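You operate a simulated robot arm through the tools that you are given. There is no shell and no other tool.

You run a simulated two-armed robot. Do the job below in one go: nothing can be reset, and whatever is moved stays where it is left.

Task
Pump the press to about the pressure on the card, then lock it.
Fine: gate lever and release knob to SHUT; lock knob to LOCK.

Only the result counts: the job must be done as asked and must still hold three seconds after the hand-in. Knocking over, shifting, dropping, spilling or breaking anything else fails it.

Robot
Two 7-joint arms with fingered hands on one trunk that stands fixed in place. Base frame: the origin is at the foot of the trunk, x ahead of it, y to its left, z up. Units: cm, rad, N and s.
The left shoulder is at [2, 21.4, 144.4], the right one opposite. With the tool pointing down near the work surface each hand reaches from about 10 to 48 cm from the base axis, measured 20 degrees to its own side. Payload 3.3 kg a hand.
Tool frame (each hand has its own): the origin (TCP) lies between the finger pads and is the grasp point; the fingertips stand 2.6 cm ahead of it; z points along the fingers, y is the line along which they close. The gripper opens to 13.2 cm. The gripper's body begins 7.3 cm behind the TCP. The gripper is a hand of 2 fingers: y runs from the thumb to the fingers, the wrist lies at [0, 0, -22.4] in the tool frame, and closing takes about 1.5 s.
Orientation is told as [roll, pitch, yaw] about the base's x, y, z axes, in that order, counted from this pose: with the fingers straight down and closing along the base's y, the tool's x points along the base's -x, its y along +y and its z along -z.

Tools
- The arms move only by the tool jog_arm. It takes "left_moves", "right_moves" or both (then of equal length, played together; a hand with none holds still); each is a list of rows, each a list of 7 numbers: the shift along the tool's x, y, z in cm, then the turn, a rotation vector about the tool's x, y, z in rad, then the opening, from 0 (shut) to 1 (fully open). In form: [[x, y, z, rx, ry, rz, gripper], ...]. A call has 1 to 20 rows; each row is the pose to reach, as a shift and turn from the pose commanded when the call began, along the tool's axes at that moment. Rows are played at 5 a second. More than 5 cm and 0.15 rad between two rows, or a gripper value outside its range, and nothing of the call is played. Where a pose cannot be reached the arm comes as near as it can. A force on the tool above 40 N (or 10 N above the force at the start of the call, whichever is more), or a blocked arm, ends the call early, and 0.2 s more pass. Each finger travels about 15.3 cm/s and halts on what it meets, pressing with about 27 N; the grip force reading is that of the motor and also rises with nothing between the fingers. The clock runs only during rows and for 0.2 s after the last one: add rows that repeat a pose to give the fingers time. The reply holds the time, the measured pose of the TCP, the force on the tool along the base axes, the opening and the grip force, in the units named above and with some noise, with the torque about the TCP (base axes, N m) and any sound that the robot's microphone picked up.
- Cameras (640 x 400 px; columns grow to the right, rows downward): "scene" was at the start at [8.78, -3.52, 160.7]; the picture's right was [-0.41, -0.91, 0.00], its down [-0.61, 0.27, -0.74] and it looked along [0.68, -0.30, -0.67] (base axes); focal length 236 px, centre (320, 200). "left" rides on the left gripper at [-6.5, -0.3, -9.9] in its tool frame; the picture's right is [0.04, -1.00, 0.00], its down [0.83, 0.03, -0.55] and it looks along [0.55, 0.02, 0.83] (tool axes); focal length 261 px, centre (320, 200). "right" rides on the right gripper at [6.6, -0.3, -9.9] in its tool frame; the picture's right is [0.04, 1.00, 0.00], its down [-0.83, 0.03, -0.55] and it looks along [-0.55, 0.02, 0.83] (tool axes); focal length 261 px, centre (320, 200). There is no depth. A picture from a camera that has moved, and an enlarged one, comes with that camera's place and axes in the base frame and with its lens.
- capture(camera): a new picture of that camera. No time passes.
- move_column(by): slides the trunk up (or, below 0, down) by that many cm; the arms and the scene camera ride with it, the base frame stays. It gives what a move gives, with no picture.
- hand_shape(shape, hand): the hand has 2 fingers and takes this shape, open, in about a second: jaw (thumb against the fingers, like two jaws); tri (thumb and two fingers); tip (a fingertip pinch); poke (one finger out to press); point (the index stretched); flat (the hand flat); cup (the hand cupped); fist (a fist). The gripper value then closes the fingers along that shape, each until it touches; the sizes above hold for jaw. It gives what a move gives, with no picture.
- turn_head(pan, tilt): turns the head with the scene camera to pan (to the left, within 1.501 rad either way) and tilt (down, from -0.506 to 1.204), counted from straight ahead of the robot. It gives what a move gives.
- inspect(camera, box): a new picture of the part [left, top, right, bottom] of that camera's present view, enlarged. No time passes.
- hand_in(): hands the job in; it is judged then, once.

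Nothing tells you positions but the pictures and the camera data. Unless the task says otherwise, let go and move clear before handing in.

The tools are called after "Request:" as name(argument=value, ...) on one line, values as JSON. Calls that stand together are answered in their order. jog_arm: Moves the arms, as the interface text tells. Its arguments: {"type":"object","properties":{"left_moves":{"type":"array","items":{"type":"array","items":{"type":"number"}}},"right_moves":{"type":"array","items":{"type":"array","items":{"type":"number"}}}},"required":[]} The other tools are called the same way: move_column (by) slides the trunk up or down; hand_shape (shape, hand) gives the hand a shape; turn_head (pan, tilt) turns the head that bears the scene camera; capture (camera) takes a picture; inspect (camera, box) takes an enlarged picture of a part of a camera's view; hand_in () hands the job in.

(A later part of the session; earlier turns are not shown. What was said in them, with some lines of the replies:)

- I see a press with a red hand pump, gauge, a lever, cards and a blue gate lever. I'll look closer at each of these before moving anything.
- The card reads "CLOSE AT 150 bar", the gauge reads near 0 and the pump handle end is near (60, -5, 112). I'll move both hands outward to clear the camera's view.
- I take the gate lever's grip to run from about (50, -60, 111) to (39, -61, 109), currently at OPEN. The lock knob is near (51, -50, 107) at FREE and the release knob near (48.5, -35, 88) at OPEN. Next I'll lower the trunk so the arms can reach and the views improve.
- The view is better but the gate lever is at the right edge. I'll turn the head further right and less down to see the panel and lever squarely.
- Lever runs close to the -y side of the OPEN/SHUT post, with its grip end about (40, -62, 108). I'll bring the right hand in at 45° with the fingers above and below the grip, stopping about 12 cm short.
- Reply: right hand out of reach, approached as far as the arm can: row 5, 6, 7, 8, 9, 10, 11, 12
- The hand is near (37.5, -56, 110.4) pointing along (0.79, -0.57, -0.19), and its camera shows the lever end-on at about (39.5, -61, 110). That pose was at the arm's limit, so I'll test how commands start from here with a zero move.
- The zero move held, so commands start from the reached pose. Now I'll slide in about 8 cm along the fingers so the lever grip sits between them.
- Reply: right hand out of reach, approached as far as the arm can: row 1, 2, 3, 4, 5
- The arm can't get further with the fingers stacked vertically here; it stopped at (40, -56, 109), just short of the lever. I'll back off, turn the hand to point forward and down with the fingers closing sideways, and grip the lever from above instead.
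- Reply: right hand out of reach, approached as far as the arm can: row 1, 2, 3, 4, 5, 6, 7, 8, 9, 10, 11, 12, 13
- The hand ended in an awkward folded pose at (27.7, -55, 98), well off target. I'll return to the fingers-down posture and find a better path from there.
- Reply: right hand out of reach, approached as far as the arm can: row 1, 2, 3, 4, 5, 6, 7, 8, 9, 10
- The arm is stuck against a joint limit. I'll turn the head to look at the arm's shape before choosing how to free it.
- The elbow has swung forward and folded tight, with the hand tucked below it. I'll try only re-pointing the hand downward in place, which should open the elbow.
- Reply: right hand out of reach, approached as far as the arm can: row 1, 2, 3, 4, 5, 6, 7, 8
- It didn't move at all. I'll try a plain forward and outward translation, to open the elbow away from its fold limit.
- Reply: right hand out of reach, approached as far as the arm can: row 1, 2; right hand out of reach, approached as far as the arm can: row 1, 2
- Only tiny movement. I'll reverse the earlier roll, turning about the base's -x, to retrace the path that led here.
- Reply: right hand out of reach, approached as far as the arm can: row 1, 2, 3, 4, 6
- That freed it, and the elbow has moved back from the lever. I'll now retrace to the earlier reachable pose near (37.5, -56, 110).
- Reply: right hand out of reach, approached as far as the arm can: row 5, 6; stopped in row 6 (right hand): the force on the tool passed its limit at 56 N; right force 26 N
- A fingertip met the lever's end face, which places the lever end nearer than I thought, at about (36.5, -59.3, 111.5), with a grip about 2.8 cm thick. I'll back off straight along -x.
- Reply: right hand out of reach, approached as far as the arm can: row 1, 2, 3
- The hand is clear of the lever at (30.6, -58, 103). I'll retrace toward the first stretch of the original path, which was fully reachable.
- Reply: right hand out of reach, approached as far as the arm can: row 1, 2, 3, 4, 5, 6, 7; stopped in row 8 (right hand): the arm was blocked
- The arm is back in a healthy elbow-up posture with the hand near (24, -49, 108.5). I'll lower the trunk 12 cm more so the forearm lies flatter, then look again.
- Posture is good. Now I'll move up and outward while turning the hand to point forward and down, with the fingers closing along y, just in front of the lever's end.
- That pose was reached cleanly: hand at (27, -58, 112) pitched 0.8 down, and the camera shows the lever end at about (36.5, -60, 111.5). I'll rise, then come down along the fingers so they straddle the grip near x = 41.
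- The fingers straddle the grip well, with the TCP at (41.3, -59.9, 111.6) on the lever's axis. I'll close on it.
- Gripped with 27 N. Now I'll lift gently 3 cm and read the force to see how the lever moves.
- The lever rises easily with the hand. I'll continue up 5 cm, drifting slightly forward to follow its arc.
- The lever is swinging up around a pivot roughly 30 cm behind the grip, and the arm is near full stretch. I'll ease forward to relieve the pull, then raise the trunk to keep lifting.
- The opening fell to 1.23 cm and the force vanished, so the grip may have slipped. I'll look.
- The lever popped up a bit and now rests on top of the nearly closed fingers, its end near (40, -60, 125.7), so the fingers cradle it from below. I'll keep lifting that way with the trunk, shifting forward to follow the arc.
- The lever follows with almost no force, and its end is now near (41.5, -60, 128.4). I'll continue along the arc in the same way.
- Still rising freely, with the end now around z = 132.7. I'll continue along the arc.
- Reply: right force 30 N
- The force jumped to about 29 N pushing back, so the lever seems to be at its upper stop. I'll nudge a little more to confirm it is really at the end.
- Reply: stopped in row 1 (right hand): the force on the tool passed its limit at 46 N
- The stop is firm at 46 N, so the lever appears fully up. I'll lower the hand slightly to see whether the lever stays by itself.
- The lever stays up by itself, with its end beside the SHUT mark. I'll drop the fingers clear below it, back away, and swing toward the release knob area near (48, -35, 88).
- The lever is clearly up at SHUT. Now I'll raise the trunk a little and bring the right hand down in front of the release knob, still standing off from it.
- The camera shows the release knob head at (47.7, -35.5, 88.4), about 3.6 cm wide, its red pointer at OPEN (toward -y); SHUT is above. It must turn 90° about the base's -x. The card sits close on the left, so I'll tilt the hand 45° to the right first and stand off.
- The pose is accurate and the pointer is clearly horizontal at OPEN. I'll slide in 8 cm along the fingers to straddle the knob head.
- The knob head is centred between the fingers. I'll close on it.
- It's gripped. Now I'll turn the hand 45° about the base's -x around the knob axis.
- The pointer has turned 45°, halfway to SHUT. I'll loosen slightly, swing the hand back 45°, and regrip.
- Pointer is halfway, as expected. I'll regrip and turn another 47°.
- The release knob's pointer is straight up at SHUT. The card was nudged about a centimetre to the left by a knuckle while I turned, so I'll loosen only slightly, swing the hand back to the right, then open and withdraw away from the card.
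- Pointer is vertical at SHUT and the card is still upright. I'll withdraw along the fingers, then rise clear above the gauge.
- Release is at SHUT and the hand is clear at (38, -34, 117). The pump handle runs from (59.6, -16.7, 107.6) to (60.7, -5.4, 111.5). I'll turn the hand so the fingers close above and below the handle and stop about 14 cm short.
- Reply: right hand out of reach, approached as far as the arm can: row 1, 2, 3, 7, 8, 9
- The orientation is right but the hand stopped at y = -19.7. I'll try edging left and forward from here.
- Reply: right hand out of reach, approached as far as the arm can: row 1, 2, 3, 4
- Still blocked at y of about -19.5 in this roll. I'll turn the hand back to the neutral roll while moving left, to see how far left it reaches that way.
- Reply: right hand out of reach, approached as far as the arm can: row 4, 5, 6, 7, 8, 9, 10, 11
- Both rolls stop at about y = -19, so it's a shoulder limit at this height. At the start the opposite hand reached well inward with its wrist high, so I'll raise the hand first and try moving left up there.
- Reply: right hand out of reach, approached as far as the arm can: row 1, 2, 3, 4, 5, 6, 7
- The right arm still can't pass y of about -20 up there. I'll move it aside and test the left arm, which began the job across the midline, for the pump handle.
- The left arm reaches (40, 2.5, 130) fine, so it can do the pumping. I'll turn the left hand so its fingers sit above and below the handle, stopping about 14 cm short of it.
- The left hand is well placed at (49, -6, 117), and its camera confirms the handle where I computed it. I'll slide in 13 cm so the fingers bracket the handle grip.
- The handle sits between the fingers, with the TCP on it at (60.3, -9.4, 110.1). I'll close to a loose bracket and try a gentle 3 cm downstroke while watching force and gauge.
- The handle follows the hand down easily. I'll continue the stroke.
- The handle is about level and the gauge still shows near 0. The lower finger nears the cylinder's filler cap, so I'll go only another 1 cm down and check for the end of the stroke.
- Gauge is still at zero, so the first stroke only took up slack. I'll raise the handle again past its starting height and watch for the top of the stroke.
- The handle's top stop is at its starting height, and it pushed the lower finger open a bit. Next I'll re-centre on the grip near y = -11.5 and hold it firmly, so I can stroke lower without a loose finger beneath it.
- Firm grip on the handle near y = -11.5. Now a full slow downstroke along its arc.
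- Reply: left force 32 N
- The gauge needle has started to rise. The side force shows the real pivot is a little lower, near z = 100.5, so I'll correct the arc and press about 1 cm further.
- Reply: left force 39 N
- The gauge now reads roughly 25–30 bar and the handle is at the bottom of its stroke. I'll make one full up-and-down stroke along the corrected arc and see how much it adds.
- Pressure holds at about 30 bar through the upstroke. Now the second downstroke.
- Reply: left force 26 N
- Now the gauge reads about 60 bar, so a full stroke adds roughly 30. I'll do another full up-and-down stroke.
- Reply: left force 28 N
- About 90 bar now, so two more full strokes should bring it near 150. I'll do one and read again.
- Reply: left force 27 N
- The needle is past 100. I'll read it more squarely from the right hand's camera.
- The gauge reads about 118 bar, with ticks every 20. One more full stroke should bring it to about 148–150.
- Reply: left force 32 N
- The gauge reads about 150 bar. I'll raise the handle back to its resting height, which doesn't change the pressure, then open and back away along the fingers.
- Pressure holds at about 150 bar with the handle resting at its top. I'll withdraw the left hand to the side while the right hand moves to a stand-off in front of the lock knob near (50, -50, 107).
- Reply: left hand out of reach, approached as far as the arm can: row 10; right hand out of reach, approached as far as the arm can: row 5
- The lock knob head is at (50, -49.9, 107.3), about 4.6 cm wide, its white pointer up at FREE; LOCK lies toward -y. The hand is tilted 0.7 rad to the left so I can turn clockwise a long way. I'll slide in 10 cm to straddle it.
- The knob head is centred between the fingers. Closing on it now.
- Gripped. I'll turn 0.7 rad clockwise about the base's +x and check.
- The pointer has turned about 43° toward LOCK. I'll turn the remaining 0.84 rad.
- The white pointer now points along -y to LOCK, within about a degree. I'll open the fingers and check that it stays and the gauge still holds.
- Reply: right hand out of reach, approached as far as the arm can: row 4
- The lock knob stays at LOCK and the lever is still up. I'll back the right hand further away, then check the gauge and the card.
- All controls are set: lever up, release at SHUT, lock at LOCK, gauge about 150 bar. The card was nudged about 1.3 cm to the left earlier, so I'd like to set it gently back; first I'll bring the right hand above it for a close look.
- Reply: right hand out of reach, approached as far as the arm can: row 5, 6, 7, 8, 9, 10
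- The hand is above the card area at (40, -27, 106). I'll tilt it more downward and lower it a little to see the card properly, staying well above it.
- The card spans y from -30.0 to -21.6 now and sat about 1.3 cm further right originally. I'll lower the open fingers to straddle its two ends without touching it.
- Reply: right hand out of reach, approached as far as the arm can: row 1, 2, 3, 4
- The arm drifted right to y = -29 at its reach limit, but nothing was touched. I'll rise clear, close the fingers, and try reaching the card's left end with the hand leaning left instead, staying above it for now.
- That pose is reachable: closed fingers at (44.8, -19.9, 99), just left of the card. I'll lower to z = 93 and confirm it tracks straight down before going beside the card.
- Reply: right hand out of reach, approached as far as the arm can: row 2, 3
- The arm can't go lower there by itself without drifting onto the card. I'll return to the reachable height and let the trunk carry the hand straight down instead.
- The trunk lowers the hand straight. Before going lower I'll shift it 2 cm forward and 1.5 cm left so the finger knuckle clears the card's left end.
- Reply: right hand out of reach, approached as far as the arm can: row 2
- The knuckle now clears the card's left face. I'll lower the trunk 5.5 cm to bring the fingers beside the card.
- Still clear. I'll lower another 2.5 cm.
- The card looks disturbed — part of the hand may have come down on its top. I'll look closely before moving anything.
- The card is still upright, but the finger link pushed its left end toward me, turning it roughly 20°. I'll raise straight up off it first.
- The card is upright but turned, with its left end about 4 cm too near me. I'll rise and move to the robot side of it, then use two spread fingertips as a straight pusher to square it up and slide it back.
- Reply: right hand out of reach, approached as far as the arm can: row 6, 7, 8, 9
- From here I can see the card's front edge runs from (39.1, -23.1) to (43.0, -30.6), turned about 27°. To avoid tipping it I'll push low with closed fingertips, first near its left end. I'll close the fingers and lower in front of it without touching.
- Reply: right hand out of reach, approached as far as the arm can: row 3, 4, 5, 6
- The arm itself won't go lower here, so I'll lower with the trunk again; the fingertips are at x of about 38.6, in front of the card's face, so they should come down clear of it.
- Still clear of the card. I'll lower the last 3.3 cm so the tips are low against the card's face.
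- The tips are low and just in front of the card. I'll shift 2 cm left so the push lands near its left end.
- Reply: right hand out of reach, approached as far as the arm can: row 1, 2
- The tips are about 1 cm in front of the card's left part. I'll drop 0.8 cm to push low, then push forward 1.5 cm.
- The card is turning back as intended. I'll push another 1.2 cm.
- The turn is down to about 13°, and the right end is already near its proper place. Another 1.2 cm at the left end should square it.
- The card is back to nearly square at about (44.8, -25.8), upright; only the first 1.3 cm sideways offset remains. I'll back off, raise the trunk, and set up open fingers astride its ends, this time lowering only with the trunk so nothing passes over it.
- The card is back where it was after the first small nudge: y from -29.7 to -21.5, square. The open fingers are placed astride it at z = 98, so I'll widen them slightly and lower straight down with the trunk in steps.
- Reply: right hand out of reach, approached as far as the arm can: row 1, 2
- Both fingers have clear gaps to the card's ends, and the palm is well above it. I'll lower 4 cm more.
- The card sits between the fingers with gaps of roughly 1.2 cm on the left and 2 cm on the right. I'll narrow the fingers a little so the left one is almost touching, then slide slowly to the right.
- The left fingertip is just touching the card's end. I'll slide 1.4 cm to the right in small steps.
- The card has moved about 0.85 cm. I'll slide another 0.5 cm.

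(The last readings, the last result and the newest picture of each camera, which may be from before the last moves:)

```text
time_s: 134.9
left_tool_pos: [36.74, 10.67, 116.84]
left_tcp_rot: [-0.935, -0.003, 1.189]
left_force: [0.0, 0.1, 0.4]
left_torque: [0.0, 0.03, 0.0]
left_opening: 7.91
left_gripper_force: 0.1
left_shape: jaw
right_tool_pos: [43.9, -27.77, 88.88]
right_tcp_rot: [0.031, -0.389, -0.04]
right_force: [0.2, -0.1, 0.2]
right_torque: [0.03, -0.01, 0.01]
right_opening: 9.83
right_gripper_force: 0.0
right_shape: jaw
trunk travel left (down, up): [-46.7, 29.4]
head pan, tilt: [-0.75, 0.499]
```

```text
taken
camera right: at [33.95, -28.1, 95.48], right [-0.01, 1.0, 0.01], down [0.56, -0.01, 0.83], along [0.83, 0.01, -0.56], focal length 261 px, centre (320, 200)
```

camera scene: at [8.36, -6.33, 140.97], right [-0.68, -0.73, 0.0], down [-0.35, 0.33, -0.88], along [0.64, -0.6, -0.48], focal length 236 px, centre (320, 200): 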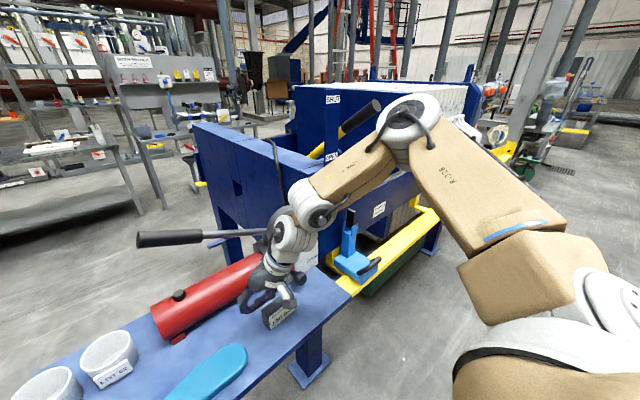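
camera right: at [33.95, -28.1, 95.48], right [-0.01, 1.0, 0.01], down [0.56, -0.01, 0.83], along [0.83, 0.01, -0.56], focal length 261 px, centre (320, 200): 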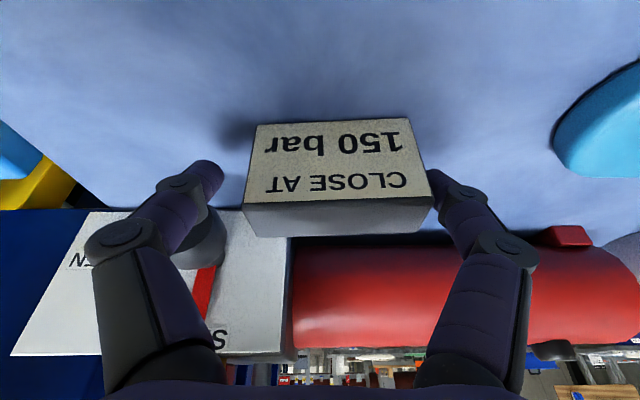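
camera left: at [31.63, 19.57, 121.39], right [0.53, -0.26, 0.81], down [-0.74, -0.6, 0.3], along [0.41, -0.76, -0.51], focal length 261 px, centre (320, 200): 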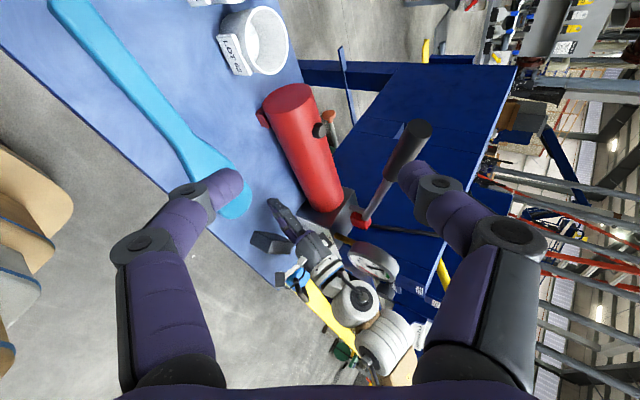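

The card is back at y from -31.3 to -23.2, centred near -27.2, matching its original place. I'll move the finger off it slightly and rise straight up with the trunk.

Request:
jog_arm(right_moves=[[0, 0.3, 0, 0, 0, 0, 0.76], [0, 0.5, 0, 0, 0, 0, 0.78]])

Request:
move_column(by=9)

Request:
capture(camera="right")

Request:
inspect(camera="scene", box=[220, 220, 460, 370])

```text
time_s: 135.5
left_tool_pos: [36.61, 10.64, 116.96]
left_tcp_rot: [-0.937, -0.003, 1.189]
left_force: [0.1, -0.4, -0.1]
left_torque: [0.01, 0.06, -0.01]
left_opening: 7.89
left_gripper_force: 0.1
left_shape: jaw
right_tool_pos: [43.87, -27.42, 88.92]
right_tcp_rot: [0.032, -0.391, -0.043]
right_force: [0.0, -0.6, 0.5]
right_torque: [-0.04, -0.03, -0.01]
right_opening: 10.26
right_gripper_force: 0.0
right_shape: jaw
trunk travel left (down, up): [-46.7, 29.4]
head pan, tilt: [-0.75, 0.499]
```

```text
time_s: 136.8
left_tool_pos: [36.72, 10.59, 125.84]
left_tcp_rot: [-0.933, -0.001, 1.191]
left_force: [0.8, -0.3, 0.3]
left_torque: [-0.01, 0.02, -0.02]
left_opening: 7.9
left_gripper_force: 0.0
left_shape: jaw
right_tool_pos: [43.97, -27.37, 97.91]
right_tcp_rot: [0.031, -0.389, -0.039]
right_force: [-0.4, -0.7, -0.7]
right_torque: [-0.03, 0.0, -0.02]
right_opening: 10.25
right_gripper_force: 0.0
right_shape: jaw
trunk travel left (down, up): [-55.7, 20.4]
head pan, tilt: [-0.75, 0.499]
```

```text
taken
camera right: at [33.98, -27.57, 104.49], right [-0.01, 1.0, 0.01], down [0.56, -0.01, 0.83], along [0.83, 0.01, -0.56], focal length 261 px, centre (320, 200)
```

right: 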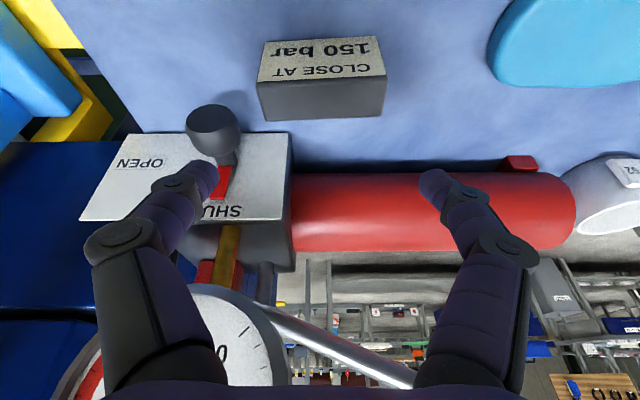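

```text
2.67 times, centred on (340, 295) of scene
camera zoom: at [8.13, -6.33, 145.96], right [-0.68, -0.73, 0.0], down [-0.35, 0.33, -0.88], along [0.64, -0.6, -0.48], focal length 630 px, centre (267, -53)
```

zoom: 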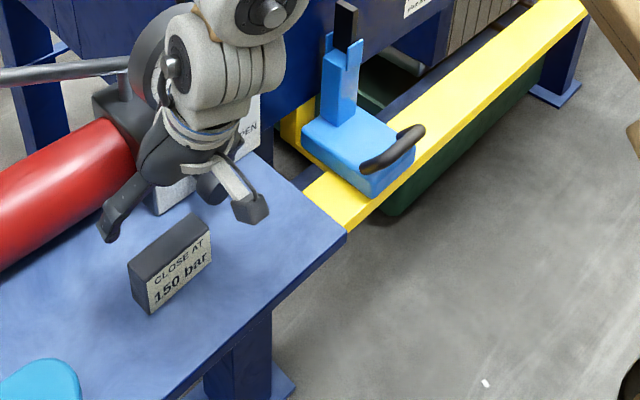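

The card now matches its original position to within a few millimetres. I'll draw the right hand up and away to the side, then make a final check of everything.

Request:
jog_arm(right_moves=[[0, 0, -4, 0, 0, 0, 0.78], [0, 0, -8, 0, 0, 0, 0.78], [0.3, -2.8, -10.8, 0, 0, 0, 0.7], [0.6, -5.7, -13.5, 0, 0, 0, 0.6], [0.9, -8.5, -16.3, 0, 0, 0, 0.6], [1.1, -11.3, -19, 0, 0, 0, 0.6], [1.4, -14.2, -21.8, 0, 0, 0, 0.6], [1.67, -17, -24.5, 0, 0, 0, 0.6]])

Request:
capture(camera="scene")

Request:
capture(camera="right")

Request:
inspect(camera="scene", box=[220, 220, 460, 370])

Request:
inspect(camera="scene", box=[260, 130, 420, 250])

```text
time_s: 138.6
left_tool_pos: [36.48, 10.63, 126.02]
left_tcp_rot: [-0.935, -0.004, 1.191]
left_force: [0.0, 1.8, 0.9]
left_torque: [-0.01, -0.03, 0.01]
left_opening: 7.9
left_gripper_force: 0.1
left_shape: jaw
right_tool_pos: [32.54, -44.8, 119.54]
right_tcp_rot: [0.031, -0.39, -0.04]
right_force: [-0.9, 0.5, 0.0]
right_torque: [0.0, 0.01, 0.01]
right_opening: 7.97
right_gripper_force: 0.0
right_shape: jaw
trunk travel left (down, up): [-55.7, 20.4]
head pan, tilt: [-0.75, 0.499]
```

```text
taken
camera scene: at [8.04, -6.37, 145.97], right [-0.68, -0.73, 0.0], down [-0.35, 0.33, -0.88], along [0.64, -0.6, -0.48], focal length 236 px, centre (320, 200)
```

scene: 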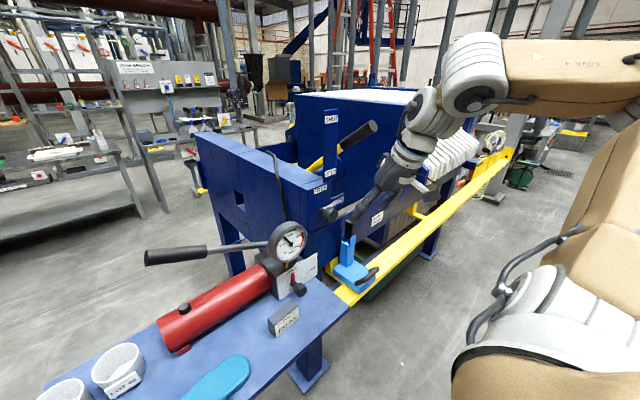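

```text
taken
camera right: at [22.49, -45.01, 126.13], right [-0.01, 1.0, 0.01], down [0.56, -0.01, 0.83], along [0.83, 0.02, -0.56], focal length 261 px, centre (320, 200)
```

right: 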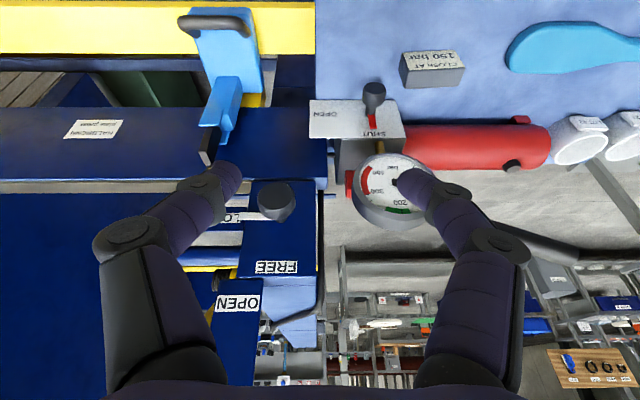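

```text
2.67 times, centred on (340, 295) of scene
camera zoom: at [8.04, -6.37, 145.97], right [-0.68, -0.73, 0.0], down [-0.35, 0.33, -0.88], along [0.64, -0.6, -0.48], focal length 630 px, centre (267, -53)
```

zoom: 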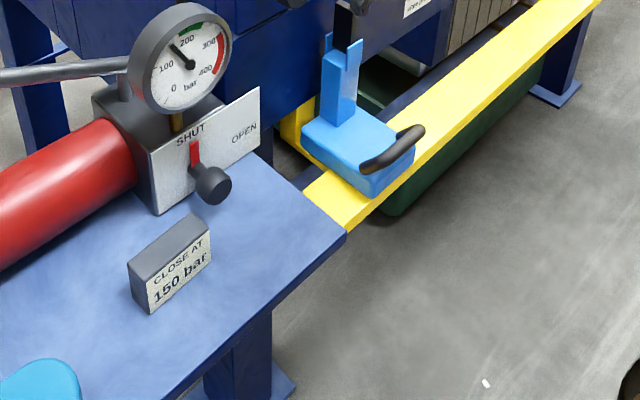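

```text
3.33 times, centred on (340, 190) of scene
camera zoom: at [8.04, -6.37, 145.97], right [-0.68, -0.73, 0.0], down [-0.35, 0.33, -0.88], along [0.64, -0.6, -0.48], focal length 788 px, centre (253, 233)
```

zoom: 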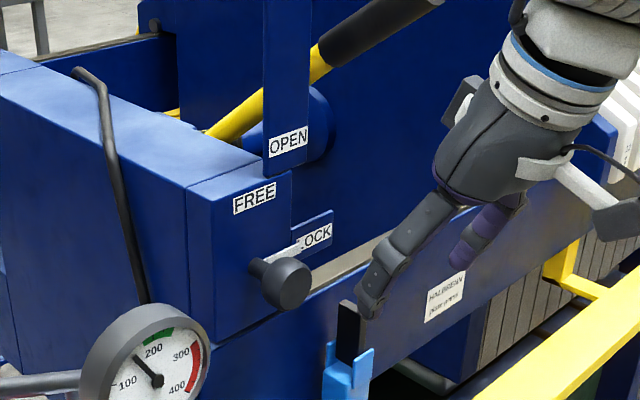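

Everything looks right: lever up at SHUT, release pointer at SHUT, lock pointer at LOCK, card in place. I'll read the gauge one last time.

Request:
inspect(camera="scene", box=[260, 210, 330, 260])

Request:
inspect(camera="scene", box=[300, 90, 400, 200])

```text
8.00 times, centred on (295, 235) of scene
camera zoom: at [8.04, -6.37, 145.97], right [-0.68, -0.73, 0.0], down [-0.35, 0.33, -0.88], along [0.64, -0.6, -0.48], focal length 1891 px, centre (520, -80)
```

zoom: 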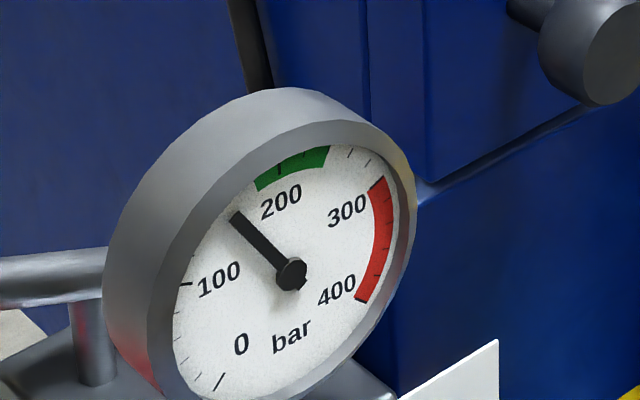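

```text
3.64 times, centred on (350, 145) of scene
camera zoom: at [8.04, -6.37, 145.97], right [-0.68, -0.73, 0.0], down [-0.35, 0.33, -0.88], along [0.64, -0.6, -0.48], focal length 859 px, centre (211, 400)
```

zoom: 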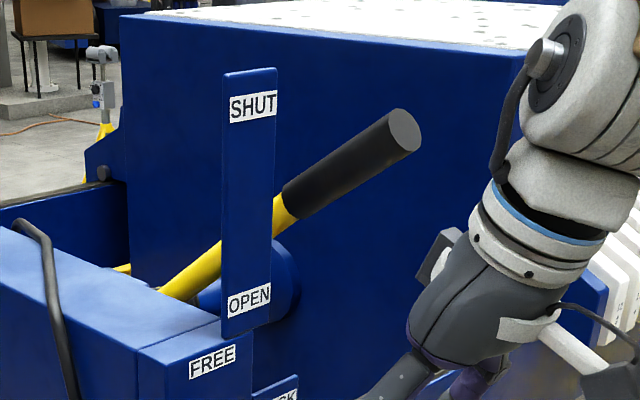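

The gauge has held steady at about 150 bar for over 30 s, the lever is up at SHUT, the release knob is at SHUT and the lock knob is at LOCK. Both hands are clear, so I'm handing in the job.

Request:
hand_in()

```text
The job is handed in.
```

The press is pumped to about 150 bar, the pressure on the card, and locked. I've handed in the job; no verdict came back.

- **Gate lever:** lifted from OPEN until it met its upper stop. It stays up on its own at SHUT.
- **Release knob:** its red pointer is vertical, at SHUT.
- **Pressure:** the gauge reads about 150 bar by eye. It showed no visible change in the roughly 45 seconds before hand-in.
- **Lock knob:** its white pointer is at LOCK.

**Card:** I moved the "CLOSE AT 150 bar" card on the table. A knuckle nudged it about 1.3 cm while I turned the release knob. My first attempt to put it back turned it by about 27°. I then squared it up and slid it back to within about 3 mm of where it started, judging by the camera. It stayed upright throughout.

I saw nothing else move or fall, and both hands were clear of everything at hand-in.
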